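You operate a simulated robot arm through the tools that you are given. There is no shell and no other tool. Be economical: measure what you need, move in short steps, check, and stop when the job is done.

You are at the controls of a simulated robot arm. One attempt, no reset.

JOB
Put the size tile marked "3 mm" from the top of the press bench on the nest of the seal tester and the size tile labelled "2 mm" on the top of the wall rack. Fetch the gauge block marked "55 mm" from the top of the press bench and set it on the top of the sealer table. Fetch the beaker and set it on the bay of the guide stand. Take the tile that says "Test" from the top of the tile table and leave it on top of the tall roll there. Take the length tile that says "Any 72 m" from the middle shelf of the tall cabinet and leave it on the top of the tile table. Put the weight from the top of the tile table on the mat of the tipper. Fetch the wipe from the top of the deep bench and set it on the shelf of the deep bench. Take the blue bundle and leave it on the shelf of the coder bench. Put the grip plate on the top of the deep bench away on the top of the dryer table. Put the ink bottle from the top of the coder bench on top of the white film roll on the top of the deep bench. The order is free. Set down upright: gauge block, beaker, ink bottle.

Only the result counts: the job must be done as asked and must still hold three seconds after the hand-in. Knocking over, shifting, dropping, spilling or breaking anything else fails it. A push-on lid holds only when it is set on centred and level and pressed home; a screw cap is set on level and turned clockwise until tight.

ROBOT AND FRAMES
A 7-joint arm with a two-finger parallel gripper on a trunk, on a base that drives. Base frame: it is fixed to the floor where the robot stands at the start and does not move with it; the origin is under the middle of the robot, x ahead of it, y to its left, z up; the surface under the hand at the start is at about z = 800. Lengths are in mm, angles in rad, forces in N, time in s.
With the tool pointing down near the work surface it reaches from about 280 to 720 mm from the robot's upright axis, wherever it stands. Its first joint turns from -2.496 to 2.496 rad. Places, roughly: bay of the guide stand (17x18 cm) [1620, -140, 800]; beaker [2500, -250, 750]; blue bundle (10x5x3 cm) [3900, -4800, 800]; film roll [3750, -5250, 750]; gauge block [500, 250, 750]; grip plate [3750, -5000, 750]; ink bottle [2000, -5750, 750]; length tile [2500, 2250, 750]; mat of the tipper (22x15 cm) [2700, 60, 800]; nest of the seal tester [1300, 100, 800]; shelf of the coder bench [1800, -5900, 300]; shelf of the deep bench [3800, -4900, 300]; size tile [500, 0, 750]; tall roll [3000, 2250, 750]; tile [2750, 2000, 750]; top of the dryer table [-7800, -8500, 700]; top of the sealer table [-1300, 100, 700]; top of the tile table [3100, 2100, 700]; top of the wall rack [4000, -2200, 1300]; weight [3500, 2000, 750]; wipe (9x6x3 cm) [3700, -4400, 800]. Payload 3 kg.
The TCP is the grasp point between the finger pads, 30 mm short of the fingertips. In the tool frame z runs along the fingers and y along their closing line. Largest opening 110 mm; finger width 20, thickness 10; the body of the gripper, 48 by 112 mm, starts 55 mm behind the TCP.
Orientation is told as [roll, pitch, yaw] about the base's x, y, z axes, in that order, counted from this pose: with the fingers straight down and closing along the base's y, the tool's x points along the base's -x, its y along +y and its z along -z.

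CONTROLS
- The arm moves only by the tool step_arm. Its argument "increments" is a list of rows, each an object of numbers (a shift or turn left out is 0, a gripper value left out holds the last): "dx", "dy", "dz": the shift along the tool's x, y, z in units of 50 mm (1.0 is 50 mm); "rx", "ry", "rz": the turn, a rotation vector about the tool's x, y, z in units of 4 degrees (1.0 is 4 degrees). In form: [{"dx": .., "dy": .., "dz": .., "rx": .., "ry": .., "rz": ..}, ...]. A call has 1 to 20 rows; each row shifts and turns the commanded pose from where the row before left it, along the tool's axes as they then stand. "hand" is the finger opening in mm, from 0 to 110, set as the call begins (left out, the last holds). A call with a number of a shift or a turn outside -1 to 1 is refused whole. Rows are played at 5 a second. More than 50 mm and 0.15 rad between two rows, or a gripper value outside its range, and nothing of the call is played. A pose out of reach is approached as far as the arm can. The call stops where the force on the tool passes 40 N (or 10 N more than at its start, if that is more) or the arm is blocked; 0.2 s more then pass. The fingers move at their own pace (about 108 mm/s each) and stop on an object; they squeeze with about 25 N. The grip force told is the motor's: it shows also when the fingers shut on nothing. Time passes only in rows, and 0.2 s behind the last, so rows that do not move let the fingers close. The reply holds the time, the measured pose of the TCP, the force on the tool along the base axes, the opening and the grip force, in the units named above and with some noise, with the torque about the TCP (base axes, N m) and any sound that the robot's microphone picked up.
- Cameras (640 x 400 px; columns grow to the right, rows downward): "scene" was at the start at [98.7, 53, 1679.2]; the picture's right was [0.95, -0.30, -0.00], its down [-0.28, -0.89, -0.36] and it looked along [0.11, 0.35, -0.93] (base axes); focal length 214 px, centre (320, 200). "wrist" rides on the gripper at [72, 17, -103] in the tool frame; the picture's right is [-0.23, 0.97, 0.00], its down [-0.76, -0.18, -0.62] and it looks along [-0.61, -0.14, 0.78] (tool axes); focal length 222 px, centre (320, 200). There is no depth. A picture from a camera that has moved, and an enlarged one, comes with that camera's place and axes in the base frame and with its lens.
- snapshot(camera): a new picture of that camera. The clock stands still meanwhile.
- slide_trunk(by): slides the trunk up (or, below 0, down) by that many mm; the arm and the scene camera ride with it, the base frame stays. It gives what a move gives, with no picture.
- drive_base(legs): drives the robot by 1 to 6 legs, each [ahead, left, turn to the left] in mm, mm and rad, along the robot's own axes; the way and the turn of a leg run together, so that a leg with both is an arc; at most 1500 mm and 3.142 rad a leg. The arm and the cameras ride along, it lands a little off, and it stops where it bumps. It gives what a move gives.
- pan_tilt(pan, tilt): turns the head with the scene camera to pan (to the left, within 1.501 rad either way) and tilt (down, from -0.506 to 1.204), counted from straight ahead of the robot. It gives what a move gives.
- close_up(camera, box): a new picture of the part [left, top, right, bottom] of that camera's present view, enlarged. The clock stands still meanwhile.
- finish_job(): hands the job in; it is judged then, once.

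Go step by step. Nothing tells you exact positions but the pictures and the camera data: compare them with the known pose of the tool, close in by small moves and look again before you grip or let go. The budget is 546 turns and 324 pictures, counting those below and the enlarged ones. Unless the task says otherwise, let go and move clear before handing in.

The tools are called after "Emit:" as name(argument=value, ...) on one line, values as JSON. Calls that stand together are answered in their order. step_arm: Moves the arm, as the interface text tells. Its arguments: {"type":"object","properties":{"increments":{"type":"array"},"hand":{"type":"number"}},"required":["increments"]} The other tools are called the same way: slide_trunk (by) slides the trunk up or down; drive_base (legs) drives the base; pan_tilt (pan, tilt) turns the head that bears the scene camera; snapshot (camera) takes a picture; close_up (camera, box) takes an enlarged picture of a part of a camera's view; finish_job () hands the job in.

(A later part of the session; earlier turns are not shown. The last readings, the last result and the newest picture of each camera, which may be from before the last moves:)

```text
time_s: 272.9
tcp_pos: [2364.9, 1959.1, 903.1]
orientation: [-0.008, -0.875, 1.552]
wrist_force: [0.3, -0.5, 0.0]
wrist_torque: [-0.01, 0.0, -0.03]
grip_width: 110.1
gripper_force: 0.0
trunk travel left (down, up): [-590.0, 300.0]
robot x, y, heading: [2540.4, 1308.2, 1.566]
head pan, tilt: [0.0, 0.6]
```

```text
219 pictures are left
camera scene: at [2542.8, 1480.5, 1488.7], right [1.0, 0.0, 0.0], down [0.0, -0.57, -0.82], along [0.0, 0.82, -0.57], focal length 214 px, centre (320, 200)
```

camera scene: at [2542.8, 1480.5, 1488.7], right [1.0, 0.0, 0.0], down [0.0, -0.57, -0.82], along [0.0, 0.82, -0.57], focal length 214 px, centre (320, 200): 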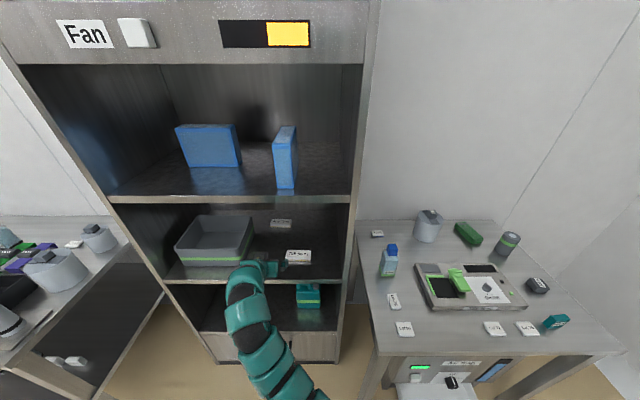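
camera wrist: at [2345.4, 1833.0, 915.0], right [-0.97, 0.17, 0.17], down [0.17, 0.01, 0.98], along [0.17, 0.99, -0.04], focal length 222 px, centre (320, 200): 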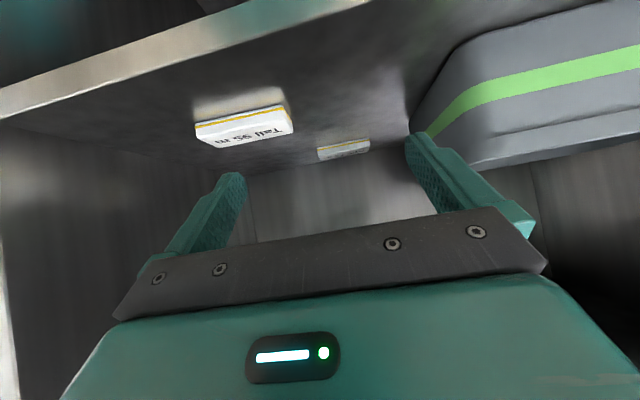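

Emit:
close_up(camera="wrist", box=[180, 80, 420, 200])

Emit:
close_up(camera="scene", box=[240, 200, 340, 280])

```text
2.67 times, centred on (300, 140) of wrist
camera zoom: at [2345.4, 1833.0, 915.0], right [-0.97, 0.17, 0.17], down [0.17, 0.01, 0.98], along [0.17, 0.99, -0.04], focal length 592 px, centre (373, 360)
```

zoom: 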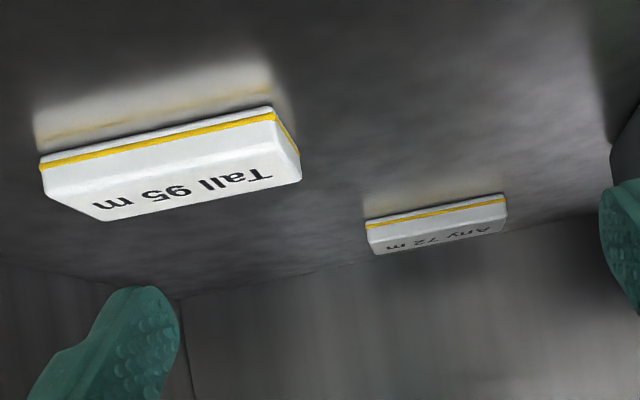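

```text
5.00 times, centred on (290, 240) of scene
camera zoom: at [2542.8, 1480.5, 1488.7], right [1.0, 0.0, 0.0], down [0.0, -0.57, -0.82], along [0.0, 0.82, -0.57], focal length 1072 px, centre (470, 0)
```

zoom: 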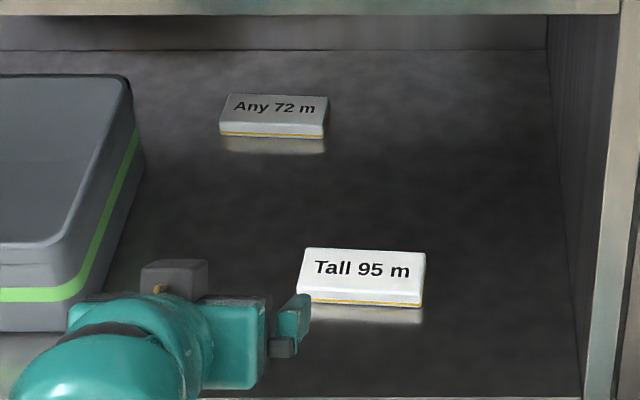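

Emit:
step_arm(increments=[{"ry": 1}, {"ry": 1}, {"ry": 0.5}, {"rx": 0.385, "rz": 0.46}, {"dy": 0.2}, {}])

Emit:
drive_base(legs=[[200, 0, 0.005]])

Emit:
snapshot(camera="wrist")

Emit:
snapshot(camera="scene")

```text
time_s: 274.3
tcp_pos: [2353.8, 1958.2, 905.3]
orientation: [-0.006, -0.702, 1.508]
wrist_force: [-0.6, -0.3, -0.2]
wrist_torque: [-0.02, 0.01, -0.01]
grip_width: 110.1
gripper_force: 0.0
trunk travel left (down, up): [-590.0, 300.0]
robot x, y, heading: [2544.0, 1309.7, 1.567]
head pan, tilt: [0.0, 0.6]
```

```text
time_s: 275.9
tcp_pos: [2350.7, 2163.1, 905.4]
orientation: [-0.007, -0.699, 1.513]
wrist_force: [0.5, 0.2, 0.2]
wrist_torque: [0.02, 0.0, -0.01]
grip_width: 110.0
gripper_force: 0.0
trunk travel left (down, up): [-590.0, 300.0]
robot x, y, heading: [2541.1, 1513.0, 1.572]
head pan, tilt: [0.0, 0.6]
```

```text
216 pictures are left
camera wrist: at [2327.3, 2041.8, 937.6], right [-0.96, 0.23, 0.14], down [0.18, 0.17, 0.97], along [0.2, 0.96, -0.21], focal length 222 px, centre (320, 200)
```

wrist: 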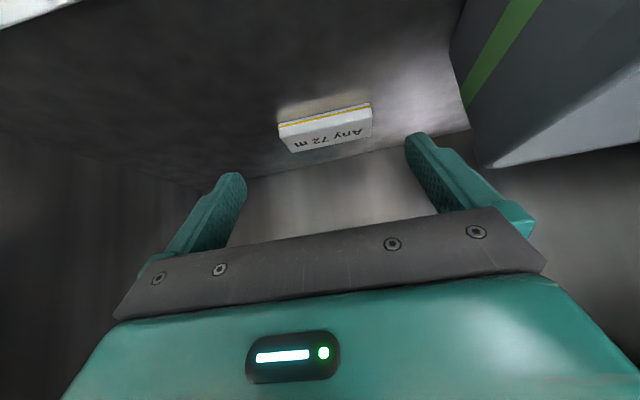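

```text
215 pictures are left
camera scene: at [2541.6, 1685.2, 1488.7], right [1.0, 0.0, 0.0], down [0.0, -0.57, -0.82], along [0.0, 0.82, -0.57], focal length 214 px, centre (320, 200)
```

scene: 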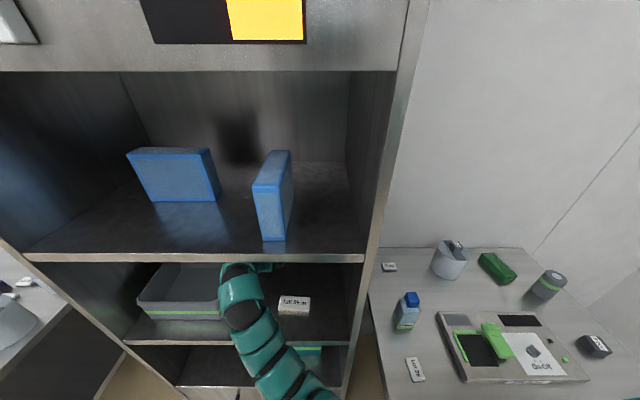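

Emit:
drive_base(legs=[[82, 0, 0]])

Emit:
snapshot(camera="wrist")

```text
time_s: 277.1
tcp_pos: [2341.8, 2235.5, 905.0]
orientation: [-0.003, -0.701, 1.509]
wrist_force: [0.4, -0.4, 0.5]
wrist_torque: [0.02, 0.01, -0.02]
grip_width: 109.8
gripper_force: 0.0
trunk travel left (down, up): [-590.0, 300.0]
robot x, y, heading: [2530.2, 1587.8, 1.572]
head pan, tilt: [0.0, 0.6]
stopped in leg 1: the robot was blocked; the commanded pose is now the measured one
```

```text
214 pictures are left
camera wrist: at [2318.3, 2114.8, 938.6], right [-0.96, 0.23, 0.14], down [0.19, 0.17, 0.97], along [0.2, 0.96, -0.2], focal length 222 px, centre (320, 200)
```

wrist: 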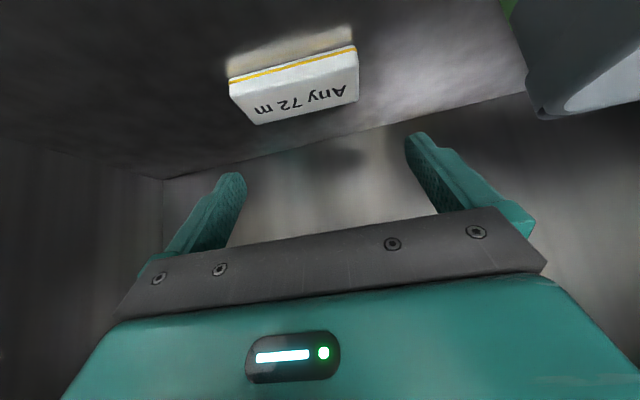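

Emit:
step_arm(increments=[{"dy": -0.23}, {"dx": 0.14, "dz": 0.48}, {"dx": 0.14, "dz": 0.48}, {}])

Emit:
snapshot(camera="wrist")

```text
time_s: 278.1
tcp_pos: [2354.1, 2255.3, 859.5]
orientation: [-0.004, -0.701, 1.512]
wrist_force: [0.6, 0.0, 0.1]
wrist_torque: [-0.01, -0.02, 0.01]
grip_width: 110.1
gripper_force: 0.1
trunk travel left (down, up): [-590.0, 300.0]
robot x, y, heading: [2530.9, 1591.7, 1.576]
head pan, tilt: [0.0, 0.6]
```

```text
213 pictures are left
camera wrist: at [2331.1, 2134.2, 891.2], right [-0.96, 0.23, 0.14], down [0.18, 0.17, 0.97], along [0.2, 0.96, -0.21], focal length 222 px, centre (320, 200)
```

wrist: 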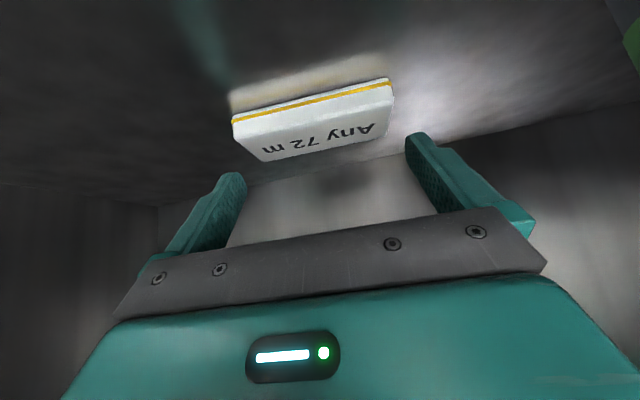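

Emit:
step_arm(increments=[{"dx": 0.13, "dz": 0.19}, {"dx": 0.1, "dz": 0.15}, {}])

Emit:
snapshot(camera="wrist")

```text
time_s: 278.9
tcp_pos: [2354.5, 2257.2, 838.8]
orientation: [-0.005, -0.702, 1.512]
wrist_force: [0.2, -0.2, -0.3]
wrist_torque: [-0.02, -0.02, 0.0]
grip_width: 110.3
gripper_force: 0.1
trunk travel left (down, up): [-590.0, 300.0]
robot x, y, heading: [2531.5, 1592.4, 1.576]
head pan, tilt: [0.0, 0.6]
```

```text
212 pictures are left
camera wrist: at [2331.2, 2136.5, 872.1], right [-0.96, 0.23, 0.14], down [0.19, 0.17, 0.97], along [0.2, 0.96, -0.2], focal length 222 px, centre (320, 200)
```

wrist: 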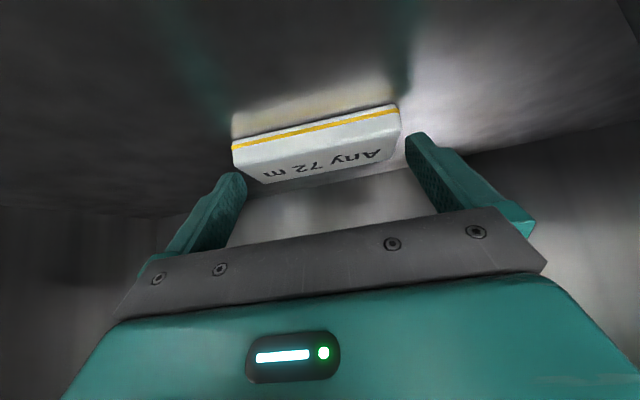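

Emit:
step_arm(increments=[{"dy": 0.02, "dx": 0.02, "dz": 0.03}, {}])

Emit:
step_arm(increments=[{}, {}, {}, {}], hand=80)

Emit:
snapshot(camera="wrist")

```text
time_s: 279.6
tcp_pos: [2353.7, 2257.6, 837.7]
orientation: [-0.005, -0.702, 1.511]
wrist_force: [-0.4, 0.3, 0.3]
wrist_torque: [0.0, 0.01, 0.02]
grip_width: 110.1
gripper_force: 0.0
trunk travel left (down, up): [-590.0, 300.0]
robot x, y, heading: [2528.3, 1589.2, 1.576]
head pan, tilt: [0.0, 0.6]
```

```text
time_s: 280.6
tcp_pos: [2353.6, 2257.5, 837.3]
orientation: [-0.005, -0.701, 1.511]
wrist_force: [0.2, 0.0, -0.2]
wrist_torque: [0.0, 0.01, 0.01]
grip_width: 98.7
gripper_force: 25.1
trunk travel left (down, up): [-590.0, 300.0]
robot x, y, heading: [2528.6, 1594.2, 1.578]
head pan, tilt: [0.0, 0.6]
```

```text
211 pictures are left
camera wrist: at [2330.0, 2136.7, 870.5], right [-0.96, 0.23, 0.14], down [0.18, 0.17, 0.97], along [0.2, 0.96, -0.2], focal length 222 px, centre (320, 200)
```

wrist: 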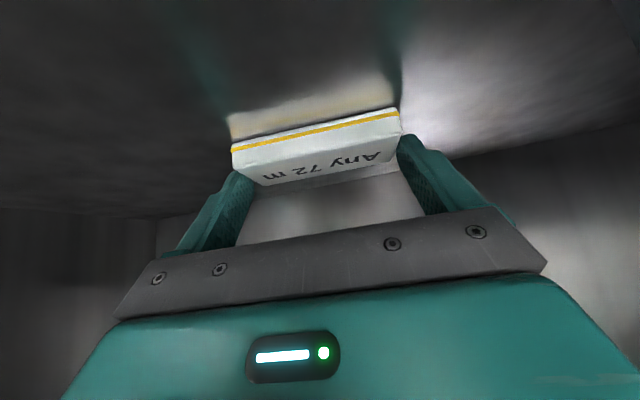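

Emit:
step_arm(increments=[{"dx": -0.2, "dz": -0.24}, {"dx": -0.3, "dz": -0.36}, {"dx": -0.3, "dz": -0.36}, {}])

Emit:
drive_base(legs=[[-480, 0, 0]])

Emit:
snapshot(camera="wrist")

Emit:
snapshot(camera="scene")

```text
time_s: 281.6
tcp_pos: [2353.3, 2256.8, 900.3]
orientation: [-0.006, -0.702, 1.513]
wrist_force: [-0.6, 0.6, -0.2]
wrist_torque: [-0.03, -0.01, 0.0]
grip_width: 98.9
gripper_force: 25.0
trunk travel left (down, up): [-590.0, 300.0]
robot x, y, heading: [2527.5, 1587.0, 1.571]
head pan, tilt: [0.0, 0.6]
```

```text
time_s: 284.4
tcp_pos: [2354.5, 1775.7, 900.9]
orientation: [-0.005, -0.701, 1.514]
wrist_force: [-0.3, -0.4, -0.3]
wrist_torque: [0.0, 0.01, -0.03]
grip_width: 98.8
gripper_force: 25.4
trunk travel left (down, up): [-590.0, 300.0]
robot x, y, heading: [2535.1, 1105.2, 1.571]
head pan, tilt: [0.0, 0.6]
```

```text
210 pictures are left
camera wrist: at [2330.7, 1654.1, 933.9], right [-0.96, 0.23, 0.14], down [0.18, 0.17, 0.97], along [0.2, 0.96, -0.2], focal length 222 px, centre (320, 200)
```

wrist: 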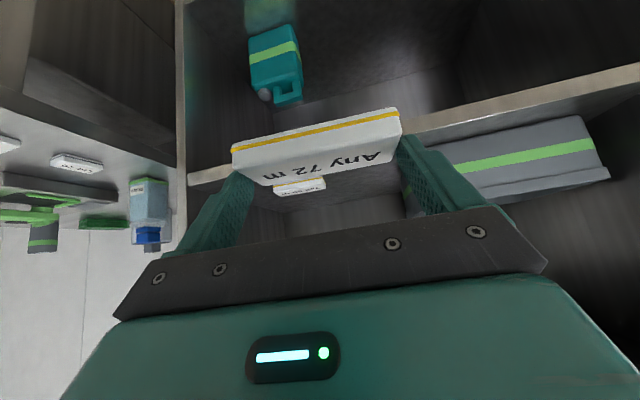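

```text
209 pictures are left
camera scene: at [2532.4, 1274.4, 1488.9], right [1.0, 0.0, 0.0], down [0.0, -0.56, -0.83], along [0.0, 0.83, -0.56], focal length 214 px, centre (320, 200)
```

scene: 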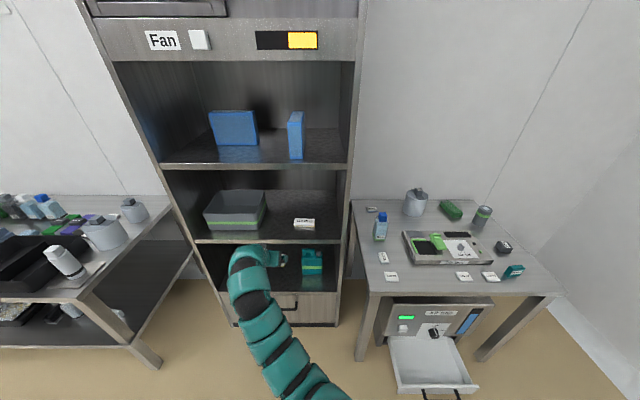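

Emit:
drive_base(legs=[[-60, 0, 0], [0, -625, 0]])

Emit:
snapshot(camera="scene")

Emit:
snapshot(camera="wrist")

```text
time_s: 288.5
tcp_pos: [2986.8, 1714.2, 900.9]
orientation: [-0.005, -0.7, 1.503]
wrist_force: [0.0, -0.3, 0.1]
wrist_torque: [0.0, -0.02, -0.03]
grip_width: 98.7
gripper_force: 24.9
trunk travel left (down, up): [-590.0, 300.0]
robot x, y, heading: [3156.8, 1047.0, 1.564]
head pan, tilt: [0.0, 0.6]
```

```text
208 pictures are left
camera scene: at [3160.2, 1213.0, 1488.8], right [1.0, -0.01, 0.0], down [-0.01, -0.56, -0.83], along [0.01, 0.82, -0.57], focal length 214 px, centre (320, 200)
```

scene: 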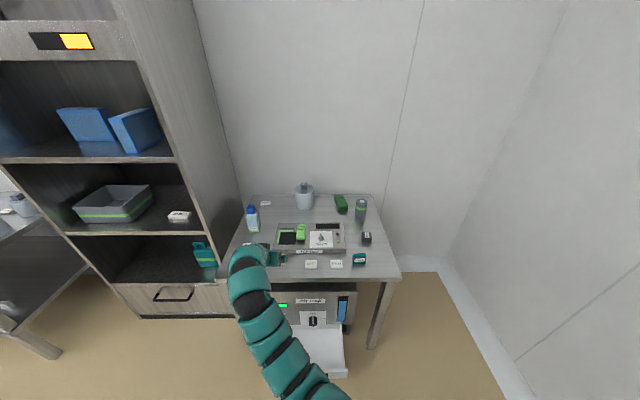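

```text
207 pictures are left
camera wrist: at [2961.7, 1594.2, 933.7], right [-0.96, 0.24, 0.14], down [0.19, 0.17, 0.97], along [0.21, 0.96, -0.21], focal length 222 px, centre (320, 200)
```

wrist: 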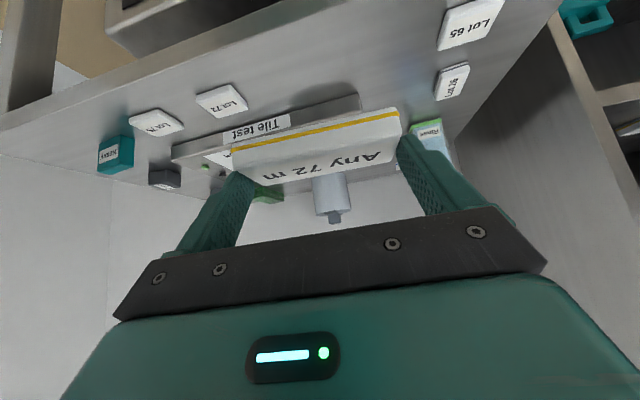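

Emit:
drive_base(legs=[[110, 0, 0]])

Emit:
slide_trunk(by=-100)

Emit:
snapshot(camera="wrist")

```text
time_s: 289.7
tcp_pos: [2988.2, 1824.4, 899.7]
orientation: [-0.005, -0.701, 1.502]
wrist_force: [0.1, 0.1, -0.6]
wrist_torque: [-0.02, -0.01, 0.01]
grip_width: 98.5
gripper_force: 25.0
trunk travel left (down, up): [-590.0, 300.0]
robot x, y, heading: [3158.3, 1153.0, 1.561]
head pan, tilt: [0.0, 0.6]
```

```text
time_s: 291.0
tcp_pos: [2988.2, 1822.4, 800.9]
orientation: [-0.007, -0.702, 1.503]
wrist_force: [-0.5, 0.5, -0.3]
wrist_torque: [0.0, 0.0, 0.0]
grip_width: 98.5
gripper_force: 24.8
trunk travel left (down, up): [-490.0, 400.0]
robot x, y, heading: [3157.6, 1148.0, 1.562]
head pan, tilt: [0.0, 0.6]
```

```text
206 pictures are left
camera wrist: at [2962.8, 1702.6, 833.6], right [-0.96, 0.24, 0.14], down [0.19, 0.17, 0.97], along [0.21, 0.96, -0.21], focal length 222 px, centre (320, 200)
```

wrist: 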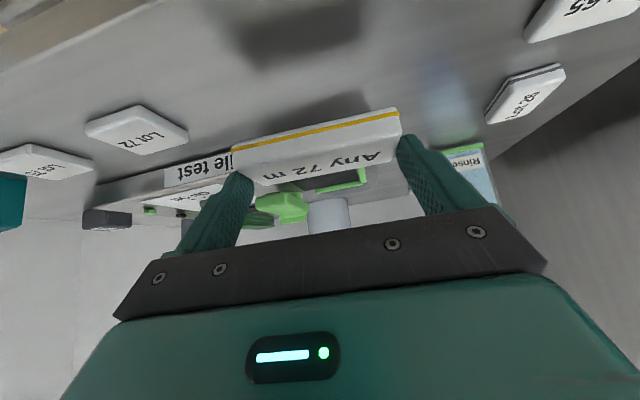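

Emit:
step_arm(increments=[{"dx": 0.28, "dz": 0.33}, {"dx": 0.24, "dz": 0.28}, {}])

Emit:
step_arm(increments=[{"dx": 0.05, "dz": 0.06}, {"dx": 0.04, "dz": 0.045}, {}])

```text
time_s: 291.8
tcp_pos: [2987.9, 1823.4, 760.0]
orientation: [-0.005, -0.702, 1.502]
wrist_force: [0.3, -0.6, -0.3]
wrist_torque: [-0.01, -0.01, 0.03]
grip_width: 98.6
gripper_force: 24.6
trunk travel left (down, up): [-490.0, 400.0]
robot x, y, heading: [3159.0, 1155.4, 1.563]
head pan, tilt: [0.0, 0.6]
```

```text
time_s: 292.6
tcp_pos: [2988.9, 1824.0, 756.8]
orientation: [-0.001, -0.707, 1.5]
wrist_force: [-2.2, 3.6, 18.9]
wrist_torque: [0.23, 0.08, 0.01]
grip_width: 98.9
gripper_force: 24.6
trunk travel left (down, up): [-490.0, 400.0]
robot x, y, heading: [3161.1, 1154.1, 1.563]
head pan, tilt: [0.0, 0.6]
```

Emit:
step_arm(increments=[{"dx": -0.02, "dz": -0.03}, {}])

Emit:
step_arm(increments=[{}, {}, {}], hand=110)

Emit:
step_arm(increments=[{"dx": -0.28, "dz": -0.33}, {"dx": -0.6, "dz": -0.72}, {"dx": -0.6, "dz": -0.72}, {}])

Emit:
slide_trunk(by=100)

Emit:
snapshot(camera="wrist")

```text
time_s: 293.2
tcp_pos: [2988.9, 1822.9, 757.2]
orientation: [-0.007, -0.704, 1.5]
wrist_force: [-1.5, 5.8, 19.1]
wrist_torque: [0.45, 0.04, -0.01]
grip_width: 98.8
gripper_force: 25.1
trunk travel left (down, up): [-490.0, 400.0]
robot x, y, heading: [3156.5, 1148.6, 1.563]
head pan, tilt: [0.0, 0.6]
```

```text
time_s: 294.0
tcp_pos: [2988.5, 1822.9, 755.7]
orientation: [-0.005, -0.7, 1.502]
wrist_force: [-0.1, 0.2, -0.4]
wrist_torque: [0.0, 0.04, -0.02]
grip_width: 110.2
gripper_force: 0.1
trunk travel left (down, up): [-490.0, 400.0]
robot x, y, heading: [3158.3, 1153.0, 1.561]
head pan, tilt: [0.0, 0.6]
```

```text
time_s: 295.0
tcp_pos: [2987.4, 1822.5, 869.1]
orientation: [-0.007, -0.702, 1.501]
wrist_force: [0.3, 0.1, 0.3]
wrist_torque: [0.01, 0.01, 0.01]
grip_width: 109.9
gripper_force: 0.0
trunk travel left (down, up): [-490.0, 400.0]
robot x, y, heading: [3156.1, 1152.6, 1.563]
head pan, tilt: [0.0, 0.6]
```

```text
time_s: 296.3
tcp_pos: [2986.9, 1823.5, 967.9]
orientation: [-0.005, -0.702, 1.503]
wrist_force: [0.6, 0.5, -0.4]
wrist_torque: [-0.02, 0.03, -0.01]
grip_width: 110.0
gripper_force: 0.0
trunk travel left (down, up): [-590.0, 300.0]
robot x, y, heading: [3157.6, 1152.1, 1.563]
head pan, tilt: [0.0, 0.6]
```

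```text
205 pictures are left
camera wrist: at [2962.5, 1702.2, 1002.1], right [-0.96, 0.24, 0.14], down [0.19, 0.17, 0.97], along [0.21, 0.96, -0.21], focal length 222 px, centre (320, 200)
```

wrist: 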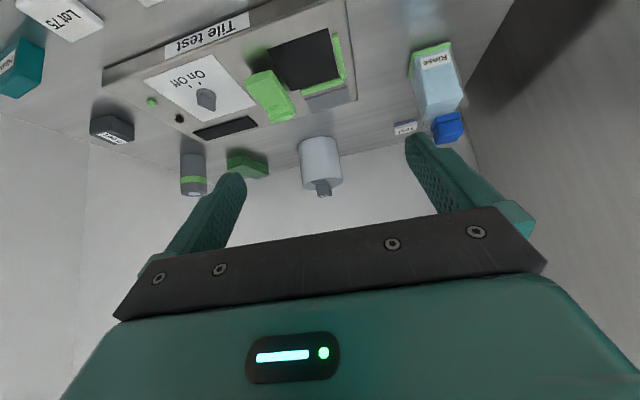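

Emit:
drive_base(legs=[[-60, 0, 0], [0, -385, 0.0]])

Emit:
snapshot(camera="scene")

Emit:
close_up(camera="scene", box=[180, 170, 360, 290])

Emit:
snapshot(camera="wrist")

```text
time_s: 299.3
tcp_pos: [3367.5, 1758.1, 969.3]
orientation: [-0.006, -0.702, 1.511]
wrist_force: [0.3, -0.8, -0.7]
wrist_torque: [0.01, -0.03, 0.02]
grip_width: 109.8
gripper_force: 0.1
trunk travel left (down, up): [-590.0, 300.0]
robot x, y, heading: [3543.1, 1090.3, 1.569]
head pan, tilt: [0.0, 0.6]
```

```text
204 pictures are left
camera scene: at [3546.0, 1259.1, 1488.8], right [1.0, 0.0, 0.0], down [0.0, -0.57, -0.83], along [0.0, 0.83, -0.57], focal length 214 px, centre (320, 200)
```

scene: 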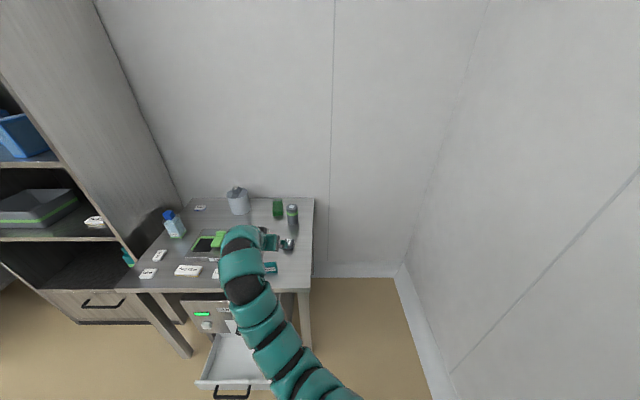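

```text
3.33 times, centred on (270, 230) of scene
camera zoom: at [3546.0, 1259.1, 1488.8], right [1.0, 0.0, 0.0], down [0.0, -0.57, -0.83], along [0.0, 0.83, -0.57], focal length 715 px, centre (487, 100)
```

zoom: 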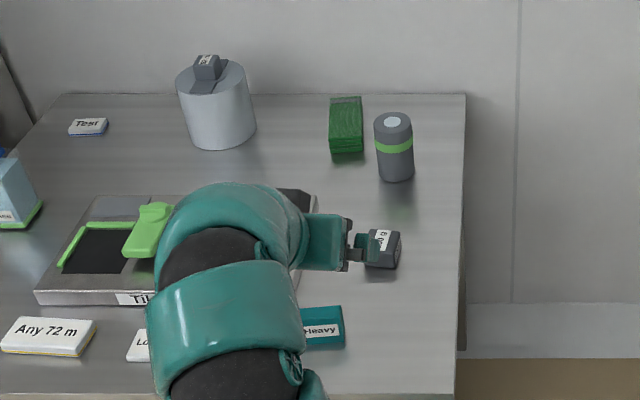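

```text
202 pictures are left
camera wrist: at [3344.4, 1638.3, 1002.3], right [-0.96, 0.24, 0.14], down [0.19, 0.17, 0.97], along [0.2, 0.96, -0.21], focal length 222 px, centre (320, 200)
```

wrist: 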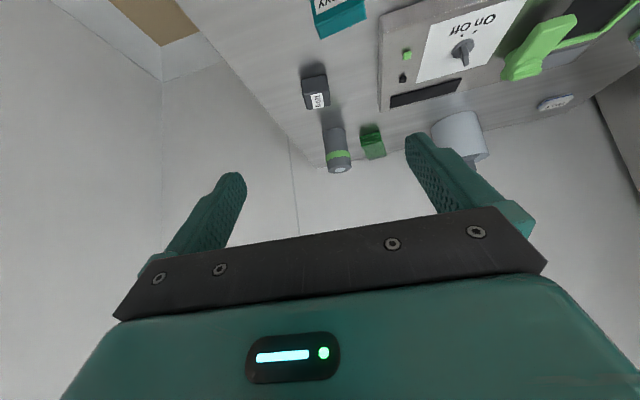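

Emit:
close_up(camera="wrist", box=[270, 50, 380, 130])

```text
5.00 times, centred on (325, 90) of wrist
camera zoom: at [3344.4, 1638.3, 1002.3], right [-0.96, 0.24, 0.14], down [0.19, 0.17, 0.97], along [0.2, 0.96, -0.21], focal length 1111 px, centre (295, 750)
```

zoom: 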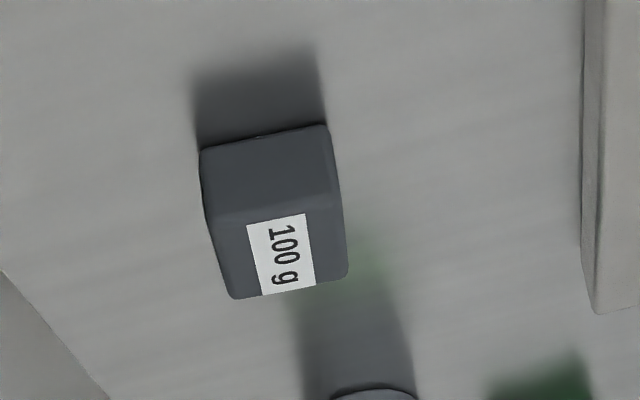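

Emit:
step_arm(increments=[{"ry": 1}, {"ry": 1}, {"ry": 1}, {"ry": 1}, {"ry": 1}, {"ry": 1}, {"ry": 1}, {"ry": 1}, {"ry": 1}, {"ry": 1}, {"rz": 0.9}, {}], hand=90)

Emit:
drive_base(legs=[[180, -15, 0]])

Emit:
snapshot(camera="wrist")

```text
time_s: 301.9
tcp_pos: [3367.0, 1758.1, 969.0]
orientation: [-0.004, -0.005, 1.442]
wrist_force: [1.2, -0.2, 0.2]
wrist_torque: [-0.01, -0.02, -0.01]
grip_width: 89.8
gripper_force: 0.0
trunk travel left (down, up): [-590.0, 300.0]
robot x, y, heading: [3539.7, 1089.8, 1.571]
head pan, tilt: [0.0, 0.6]
```

```text
time_s: 303.4
tcp_pos: [3383.2, 1941.1, 968.6]
orientation: [-0.004, -0.003, 1.445]
wrist_force: [0.6, -0.4, -0.8]
wrist_torque: [-0.01, 0.02, -0.02]
grip_width: 89.9
gripper_force: 0.0
trunk travel left (down, up): [-590.0, 300.0]
robot x, y, heading: [3558.5, 1271.6, 1.573]
head pan, tilt: [0.0, 0.6]
```

```text
200 pictures are left
camera wrist: at [3356.8, 1871.0, 1072.5], right [-0.94, 0.35, 0.0], down [0.27, 0.73, 0.63], along [0.22, 0.59, -0.78], focal length 222 px, centre (320, 200)
```

wrist: 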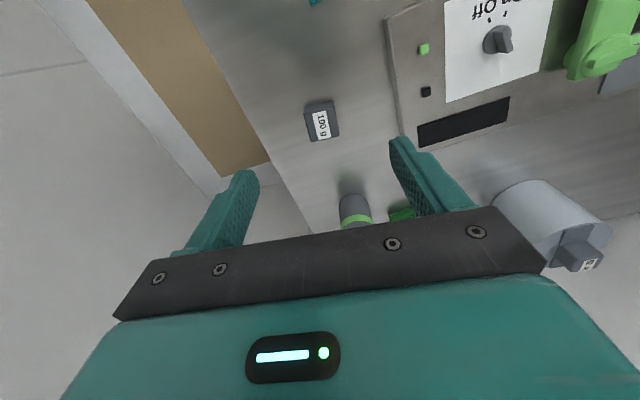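

Emit:
step_arm(increments=[{"dx": -0.8, "dy": -0.1}, {"dz": 0.9}, {"dz": 0.9}, {"dz": 0.6}, {}])

Emit:
snapshot(camera="wrist")

```text
time_s: 304.6
tcp_pos: [3394.1, 1980.5, 849.0]
orientation: [-0.003, -0.004, 1.446]
wrist_force: [0.7, 0.1, 0.8]
wrist_torque: [0.02, -0.01, -0.02]
grip_width: 89.8
gripper_force: 0.1
trunk travel left (down, up): [-590.0, 300.0]
robot x, y, heading: [3557.5, 1270.9, 1.566]
head pan, tilt: [0.0, 0.6]
```

```text
199 pictures are left
camera wrist: at [3368.2, 1910.2, 953.2], right [-0.94, 0.35, 0.0], down [0.27, 0.73, 0.63], along [0.22, 0.59, -0.78], focal length 222 px, centre (320, 200)
```

wrist: 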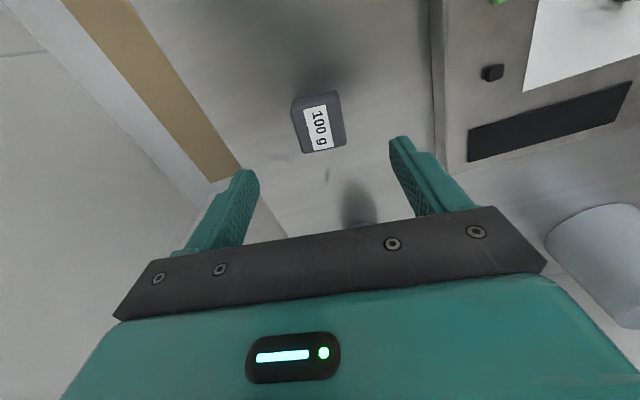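

Emit:
step_arm(increments=[{"dx": 0.06, "dz": 0.7}, {"dz": 0.7}, {"dz": 0.48}, {}])

Emit:
step_arm(increments=[{}, {}, {}, {}], hand=0)

Emit:
step_arm(increments=[{"dz": -0.3}, {"dz": -0.8}, {"dz": -0.8}, {"dz": -0.8}, {}])

Emit:
snapshot(camera="wrist")

```text
time_s: 305.6
tcp_pos: [3396.1, 1968.3, 768.5]
orientation: [-0.003, -0.003, 1.446]
wrist_force: [-0.4, 0.7, -0.1]
wrist_torque: [-0.01, 0.01, 0.03]
grip_width: 89.7
gripper_force: 0.0
out of reach, approached as far as the arm can: row 3
trunk travel left (down, up): [-590.0, 300.0]
robot x, y, heading: [3558.7, 1270.8, 1.573]
head pan, tilt: [0.0, 0.6]
```

```text
time_s: 306.6
tcp_pos: [3396.9, 1967.5, 768.3]
orientation: [-0.004, -0.003, 1.446]
wrist_force: [-1.1, -0.7, 0.4]
wrist_torque: [0.01, 0.07, 0.01]
grip_width: 45.5
gripper_force: 25.1
trunk travel left (down, up): [-590.0, 300.0]
robot x, y, heading: [3561.2, 1269.6, 1.569]
head pan, tilt: [0.0, 0.6]
```

```text
time_s: 307.9
tcp_pos: [3395.6, 1966.2, 903.1]
orientation: [-0.004, -0.003, 1.446]
wrist_force: [0.1, 0.3, -2.3]
wrist_torque: [0.01, -0.02, -0.01]
grip_width: 45.5
gripper_force: 25.1
trunk travel left (down, up): [-590.0, 300.0]
robot x, y, heading: [3557.3, 1272.4, 1.576]
head pan, tilt: [0.0, 0.6]
```

```text
198 pictures are left
camera wrist: at [3370.1, 1896.5, 1007.0], right [-0.94, 0.35, 0.0], down [0.27, 0.73, 0.63], along [0.22, 0.59, -0.78], focal length 222 px, centre (320, 200)
```

wrist: 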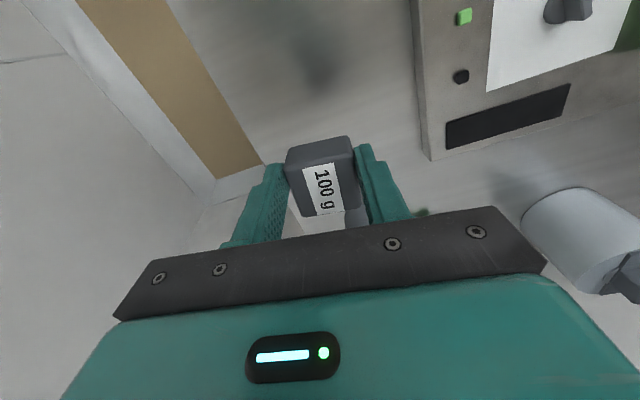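

Emit:
slide_trunk(by=150)

Emit:
drive_base(legs=[[-280, 0, 0], [0, 0, 3.14], [0, -1020, 0]])

Emit:
snapshot(camera="scene")

Emit:
snapshot(camera="wrist")

```text
time_s: 309.6
tcp_pos: [3397.1, 1967.7, 1053.1]
orientation: [-0.003, -0.004, 1.445]
wrist_force: [-0.5, -0.4, -0.9]
wrist_torque: [0.04, -0.02, 0.02]
grip_width: 45.4
gripper_force: 24.7
trunk travel left (down, up): [-740.0, 150.0]
robot x, y, heading: [3555.6, 1269.6, 1.573]
head pan, tilt: [0.0, 0.6]
```

```text
time_s: 323.9
tcp_pos: [2688.4, 285.2, 1052.8]
orientation: [-0.005, -0.003, -1.691]
wrist_force: [-0.2, 0.2, -0.4]
wrist_torque: [0.02, 0.0, 0.02]
grip_width: 45.3
gripper_force: 25.4
trunk travel left (down, up): [-740.0, 150.0]
robot x, y, heading: [2523.0, 979.8, -1.562]
head pan, tilt: [0.0, 0.6]
```

```text
197 pictures are left
camera scene: at [2524.8, 811.0, 1638.8], right [-1.0, -0.01, 0.0], down [0.0, 0.57, -0.82], along [0.0, -0.82, -0.57], focal length 214 px, centre (320, 200)
```

scene: 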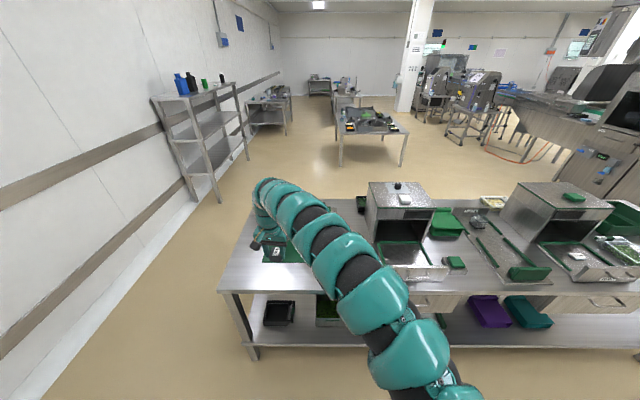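

```text
196 pictures are left
camera wrist: at [2714.8, 355.6, 1156.8], right [0.94, -0.34, 0.0], down [-0.27, -0.73, 0.63], along [-0.22, -0.59, -0.78], focal length 222 px, centre (320, 200)
```

wrist: 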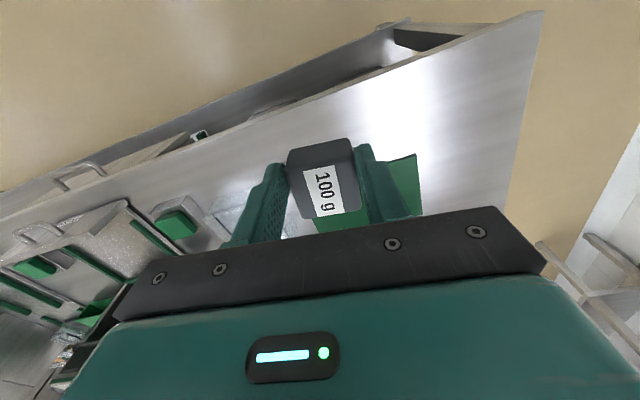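

Emit:
drive_base(legs=[[0, -350, 0]])

Emit:
snapshot(camera="scene")

Emit:
close_up(camera="scene", box=[60, 170, 280, 310])

```text
time_s: 326.2
tcp_pos: [2327.1, 282.9, 1053.2]
orientation: [-0.003, -0.004, -1.696]
wrist_force: [-0.3, 0.1, -1.9]
wrist_torque: [0.02, -0.01, 0.0]
grip_width: 45.4
gripper_force: 25.0
trunk travel left (down, up): [-740.0, 150.0]
robot x, y, heading: [2168.0, 980.6, -1.571]
head pan, tilt: [0.0, 0.6]
```

```text
195 pictures are left
camera scene: at [2167.1, 809.9, 1638.8], right [-1.0, 0.0, 0.0], down [0.0, 0.57, -0.82], along [0.0, -0.82, -0.57], focal length 214 px, centre (320, 200)
```

scene: 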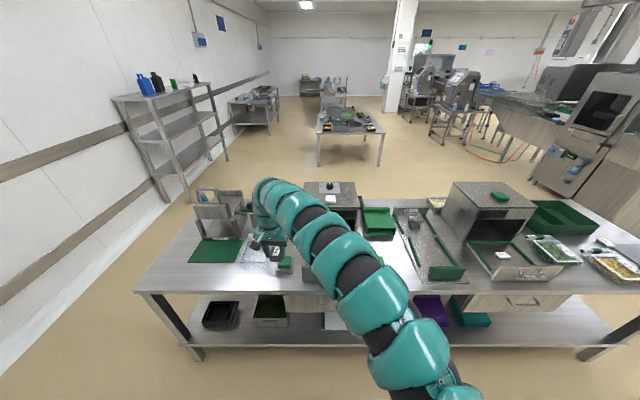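

```text
2.86 times, centred on (170, 240) of scene
camera zoom: at [2167.1, 809.9, 1638.8], right [-1.0, 0.0, 0.0], down [0.0, 0.57, -0.82], along [0.0, -0.82, -0.57], focal length 613 px, centre (749, 86)
```

zoom: 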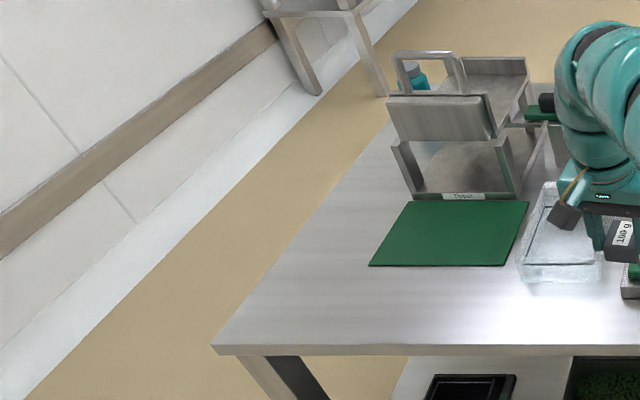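

Emit:
drive_base(legs=[[0, 372, 0], [225, 0, 0]])

Emit:
snapshot(camera="wrist")

```text
time_s: 329.9
tcp_pos: [2691.8, 53.8, 1053.1]
orientation: [-0.004, -0.002, -1.705]
wrist_force: [-0.3, 0.5, -0.7]
wrist_torque: [0.07, -0.02, -0.03]
grip_width: 45.3
gripper_force: 24.7
trunk travel left (down, up): [-740.0, 150.0]
robot x, y, heading: [2532.8, 752.1, -1.582]
head pan, tilt: [0.0, 0.6]
```

```text
193 pictures are left
camera wrist: at [2719.5, 123.9, 1156.2], right [0.93, -0.36, 0.0], down [-0.28, -0.73, 0.63], along [-0.23, -0.58, -0.78], focal length 222 px, centre (320, 200)
```

wrist: 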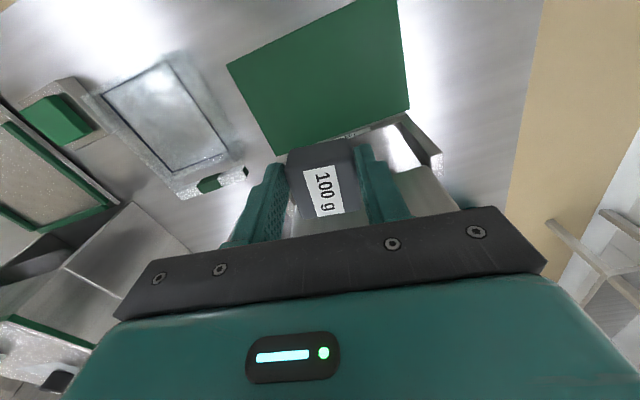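

Emit:
slide_trunk(by=-150)

Emit:
step_arm(increments=[{"dz": 0.4}, {"dz": 0.3}, {"dz": 0.16}, {}])

Emit:
snapshot(camera="wrist")

```text
time_s: 331.6
tcp_pos: [2691.6, 55.8, 902.2]
orientation: [-0.003, -0.004, -1.703]
wrist_force: [0.3, 0.3, -0.8]
wrist_torque: [0.0, 0.0, 0.0]
grip_width: 45.2
gripper_force: 24.5
trunk travel left (down, up): [-590.0, 300.0]
robot x, y, heading: [2538.7, 752.6, -1.577]
head pan, tilt: [0.0, 0.6]
```

```text
time_s: 332.6
tcp_pos: [2691.7, 55.9, 861.6]
orientation: [-0.003, -0.004, -1.703]
wrist_force: [0.8, -0.3, -0.7]
wrist_torque: [0.01, -0.04, 0.0]
grip_width: 45.5
gripper_force: 25.1
trunk travel left (down, up): [-590.0, 300.0]
robot x, y, heading: [2537.2, 754.3, -1.578]
head pan, tilt: [0.0, 0.6]
```

```text
192 pictures are left
camera wrist: at [2719.6, 125.0, 964.4], right [0.93, -0.36, 0.0], down [-0.28, -0.73, 0.63], along [-0.23, -0.58, -0.78], focal length 222 px, centre (320, 200)
```

wrist: 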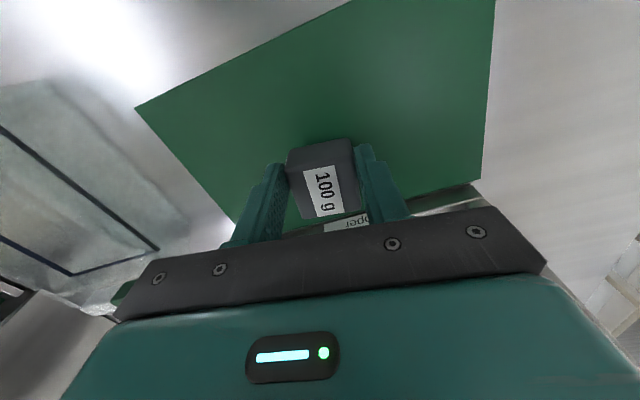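

Emit:
step_arm(increments=[{"dz": 0.08}, {"dz": 0.06}, {"dz": 0.06}, {}])

```text
time_s: 333.6
tcp_pos: [2692.3, 55.0, 852.8]
orientation: [-0.002, -0.007, -1.706]
wrist_force: [-0.4, 0.1, 17.4]
wrist_torque: [-0.02, -0.08, -0.02]
grip_width: 45.4
gripper_force: 24.8
trunk travel left (down, up): [-590.0, 300.0]
robot x, y, heading: [2533.3, 754.7, -1.578]
head pan, tilt: [0.0, 0.6]
```

Emit:
step_arm(increments=[{"dz": -0.03}, {}])

Emit:
step_arm(increments=[{}, {}, {}], hand=80)

Emit:
step_arm(increments=[{"dz": -0.4}, {"dz": -0.8}, {"dz": -0.8}, {}])

Emit:
snapshot(camera="wrist")

```text
time_s: 334.2
tcp_pos: [2691.4, 55.4, 852.5]
orientation: [-0.002, -0.004, -1.705]
wrist_force: [2.0, -4.2, 10.7]
wrist_torque: [-0.34, -0.2, 0.0]
grip_width: 45.1
gripper_force: 25.0
trunk travel left (down, up): [-590.0, 300.0]
robot x, y, heading: [2539.2, 750.2, -1.575]
head pan, tilt: [0.0, 0.6]
```

```text
time_s: 335.0
tcp_pos: [2691.5, 55.2, 852.5]
orientation: [-0.003, -0.005, -1.704]
wrist_force: [-1.4, 0.0, 0.7]
wrist_torque: [-0.03, 0.01, 0.0]
grip_width: 79.6
gripper_force: 0.0
trunk travel left (down, up): [-590.0, 300.0]
robot x, y, heading: [2535.1, 752.3, -1.58]
head pan, tilt: [0.0, 0.6]
```

```text
time_s: 336.0
tcp_pos: [2690.5, 55.8, 950.3]
orientation: [-0.004, -0.004, -1.706]
wrist_force: [-0.1, -0.3, 0.3]
wrist_torque: [0.02, -0.02, -0.03]
grip_width: 80.1
gripper_force: 0.2
trunk travel left (down, up): [-590.0, 300.0]
robot x, y, heading: [2534.0, 747.7, -1.576]
head pan, tilt: [0.0, 0.6]
```

```text
191 pictures are left
camera wrist: at [2718.3, 125.9, 1054.4], right [0.93, -0.36, 0.0], down [-0.28, -0.73, 0.63], along [-0.23, -0.58, -0.78], focal length 222 px, centre (320, 200)
```

wrist: 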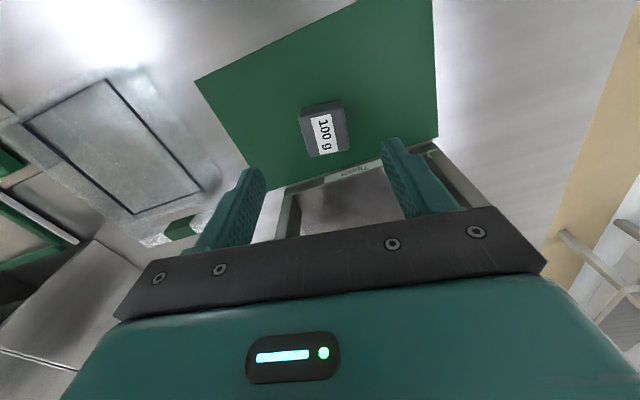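

Weight on the mat. Now driving to the deep bench area.

Emit:
drive_base(legs=[[-250, 0, 0], [0, 960, 0], [1500, 0, 0], [0, -300, 0], [1500, 0, 0], [400, 0, 0]])

Emit:
pan_tilt(pan=0.3, tilt=0.45)

Emit:
snapshot(camera="scene")

```text
time_s: 351.1
tcp_pos: [3314.2, -1232.6, 950.2]
orientation: [-0.005, -0.005, -1.785]
wrist_force: [0.8, 0.4, -0.1]
wrist_torque: [-0.02, 0.01, 0.01]
grip_width: 80.0
gripper_force: 0.1
trunk travel left (down, up): [-590.0, 300.0]
robot x, y, heading: [3215.9, -529.8, -1.66]
head pan, tilt: [0.0, 0.6]
stopped in leg 4: the robot was blocked; the commanded pose is now the measured one
```

```text
time_s: 351.9
tcp_pos: [3315.1, -1231.0, 950.2]
orientation: [-0.004, -0.003, -1.785]
wrist_force: [0.3, -0.3, 0.3]
wrist_torque: [-0.03, 0.03, 0.02]
grip_width: 79.9
gripper_force: 0.0
trunk travel left (down, up): [-590.0, 300.0]
robot x, y, heading: [3216.2, -523.9, -1.66]
head pan, tilt: [0.3, 0.45]
```

```text
190 pictures are left
camera scene: at [3231.0, -696.1, 1502.4], right [-0.98, -0.21, 0.0], down [-0.09, 0.43, -0.9], along [0.19, -0.88, -0.44], focal length 214 px, centre (320, 200)
```

scene: 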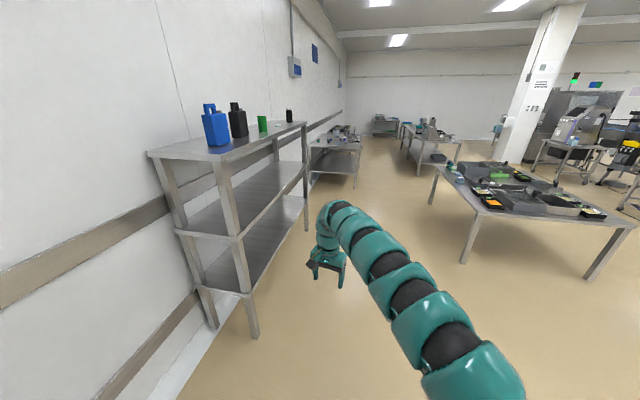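

Emit:
drive_base(legs=[[0, 60, 0], [0, 0, 0.089], [1500, 0, 0], [1200, -250, 0]])

Emit:
pan_tilt(pan=0.4, tilt=0.55)

Emit:
snapshot(camera="scene")

```text
time_s: 366.2
tcp_pos: [3195.2, -3935.4, 949.7]
orientation: [-0.005, -0.005, -1.68]
wrist_force: [-0.4, -0.2, -0.1]
wrist_torque: [0.0, -0.02, -0.04]
grip_width: 80.4
gripper_force: 0.1
trunk travel left (down, up): [-590.0, 300.0]
robot x, y, heading: [3019.2, -3242.9, -1.555]
head pan, tilt: [0.3, 0.45]
```

```text
time_s: 366.9
tcp_pos: [3193.1, -3935.3, 950.8]
orientation: [-0.003, -0.003, -1.68]
wrist_force: [1.0, 0.6, -0.1]
wrist_torque: [0.01, -0.01, 0.02]
grip_width: 79.9
gripper_force: 0.1
trunk travel left (down, up): [-590.0, 300.0]
robot x, y, heading: [3021.2, -3244.9, -1.552]
head pan, tilt: [0.4, 0.55]
```

```text
189 pictures are left
camera scene: at [3060.2, -3406.8, 1493.4], right [-0.91, -0.41, 0.0], down [-0.21, 0.48, -0.85], along [0.35, -0.78, -0.52], focal length 214 px, centre (320, 200)
```

scene: 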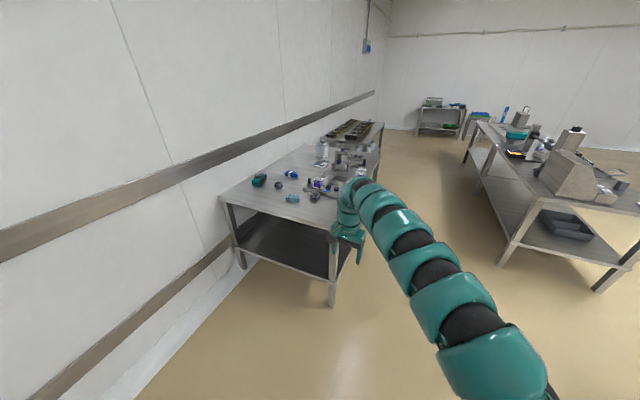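

Emit:
drive_base(legs=[[0, 0, 1.555], [-370, 0, 0], [0, -1450, 0]])

Emit:
slide_trunk(by=300)

Emit:
pan_tilt(pan=0.0, tilt=0.6)

Emit:
snapshot(camera="scene")

```text
time_s: 379.8
tcp_pos: [3341.2, -4526.3, 949.7]
orientation: [-0.003, -0.003, -0.131]
wrist_force: [0.0, 0.1, 0.6]
wrist_torque: [-0.02, 0.0, 0.02]
grip_width: 79.9
gripper_force: 0.0
trunk travel left (down, up): [-590.0, 300.0]
robot x, y, heading: [2645.5, -4685.1, -0.006]
head pan, tilt: [0.4, 0.55]
```

```text
time_s: 382.8
tcp_pos: [3339.7, -4525.1, 1250.0]
orientation: [-0.004, -0.004, -0.131]
wrist_force: [-0.2, -0.1, 0.3]
wrist_torque: [0.01, 0.03, 0.0]
grip_width: 80.1
gripper_force: 0.1
trunk travel left (down, up): [-890.0, 0.0]
robot x, y, heading: [2643.9, -4683.9, -0.004]
head pan, tilt: [0.4, 0.55]
```

```text
time_s: 383.7
tcp_pos: [3342.0, -4526.8, 1250.0]
orientation: [-0.004, -0.004, -0.13]
wrist_force: [-0.3, -0.4, 0.1]
wrist_torque: [0.0, -0.01, -0.02]
grip_width: 80.0
gripper_force: 0.1
trunk travel left (down, up): [-890.0, 0.0]
robot x, y, heading: [2646.5, -4682.5, 0.001]
head pan, tilt: [0.0, 0.6]
```

```text
188 pictures are left
camera scene: at [2816.2, -4684.8, 1788.8], right [0.0, -1.0, 0.0], down [-0.56, 0.0, -0.83], along [0.83, 0.0, -0.56], focal length 214 px, centre (320, 200)
```

scene: 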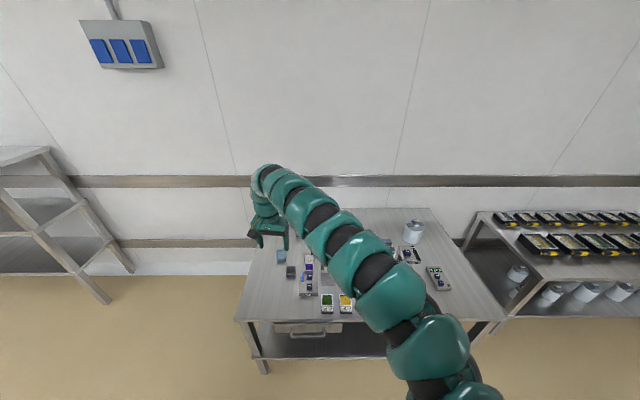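

Emit:
drive_base(legs=[[0, -560, 0]])

Emit:
snapshot(camera="scene")

Emit:
close_up(camera="scene", box=[100, 190, 320, 330])

```text
time_s: 386.9
tcp_pos: [3337.5, -5099.1, 1250.7]
orientation: [-0.003, -0.004, -0.131]
wrist_force: [0.1, 0.1, -0.1]
wrist_torque: [0.0, -0.03, 0.02]
grip_width: 80.2
gripper_force: 0.0
trunk travel left (down, up): [-890.0, 0.0]
robot x, y, heading: [2645.0, -5255.5, -0.003]
head pan, tilt: [0.0, 0.6]
```

```text
187 pictures are left
camera scene: at [2813.5, -5258.5, 1788.8], right [0.0, -1.0, 0.0], down [-0.57, 0.0, -0.82], along [0.82, 0.0, -0.57], focal length 214 px, centre (320, 200)
```

scene: 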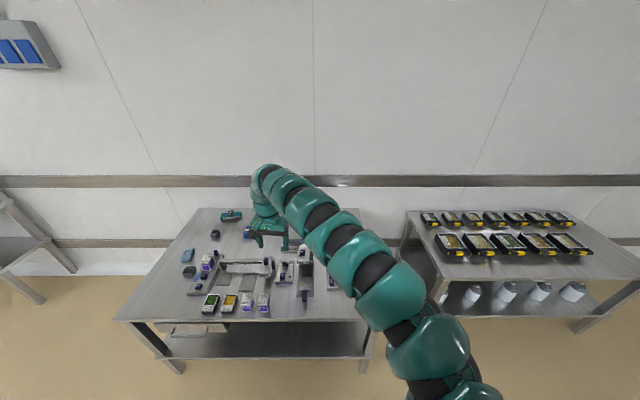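

```text
2.86 times, centred on (210, 260) of scene
camera zoom: at [2813.5, -5258.5, 1788.8], right [0.0, -1.0, 0.0], down [-0.57, 0.0, -0.82], along [0.82, 0.0, -0.57], focal length 613 px, centre (634, 29)
```

zoom: 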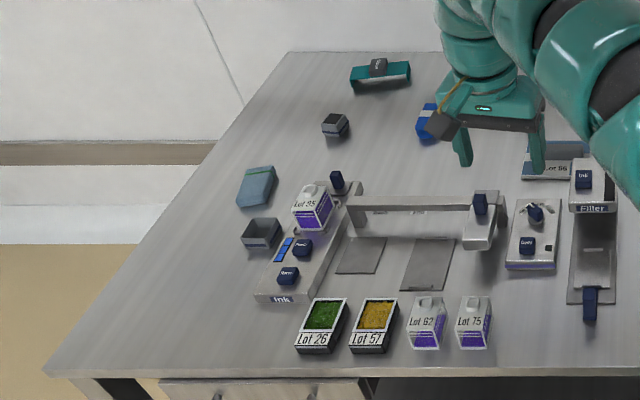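

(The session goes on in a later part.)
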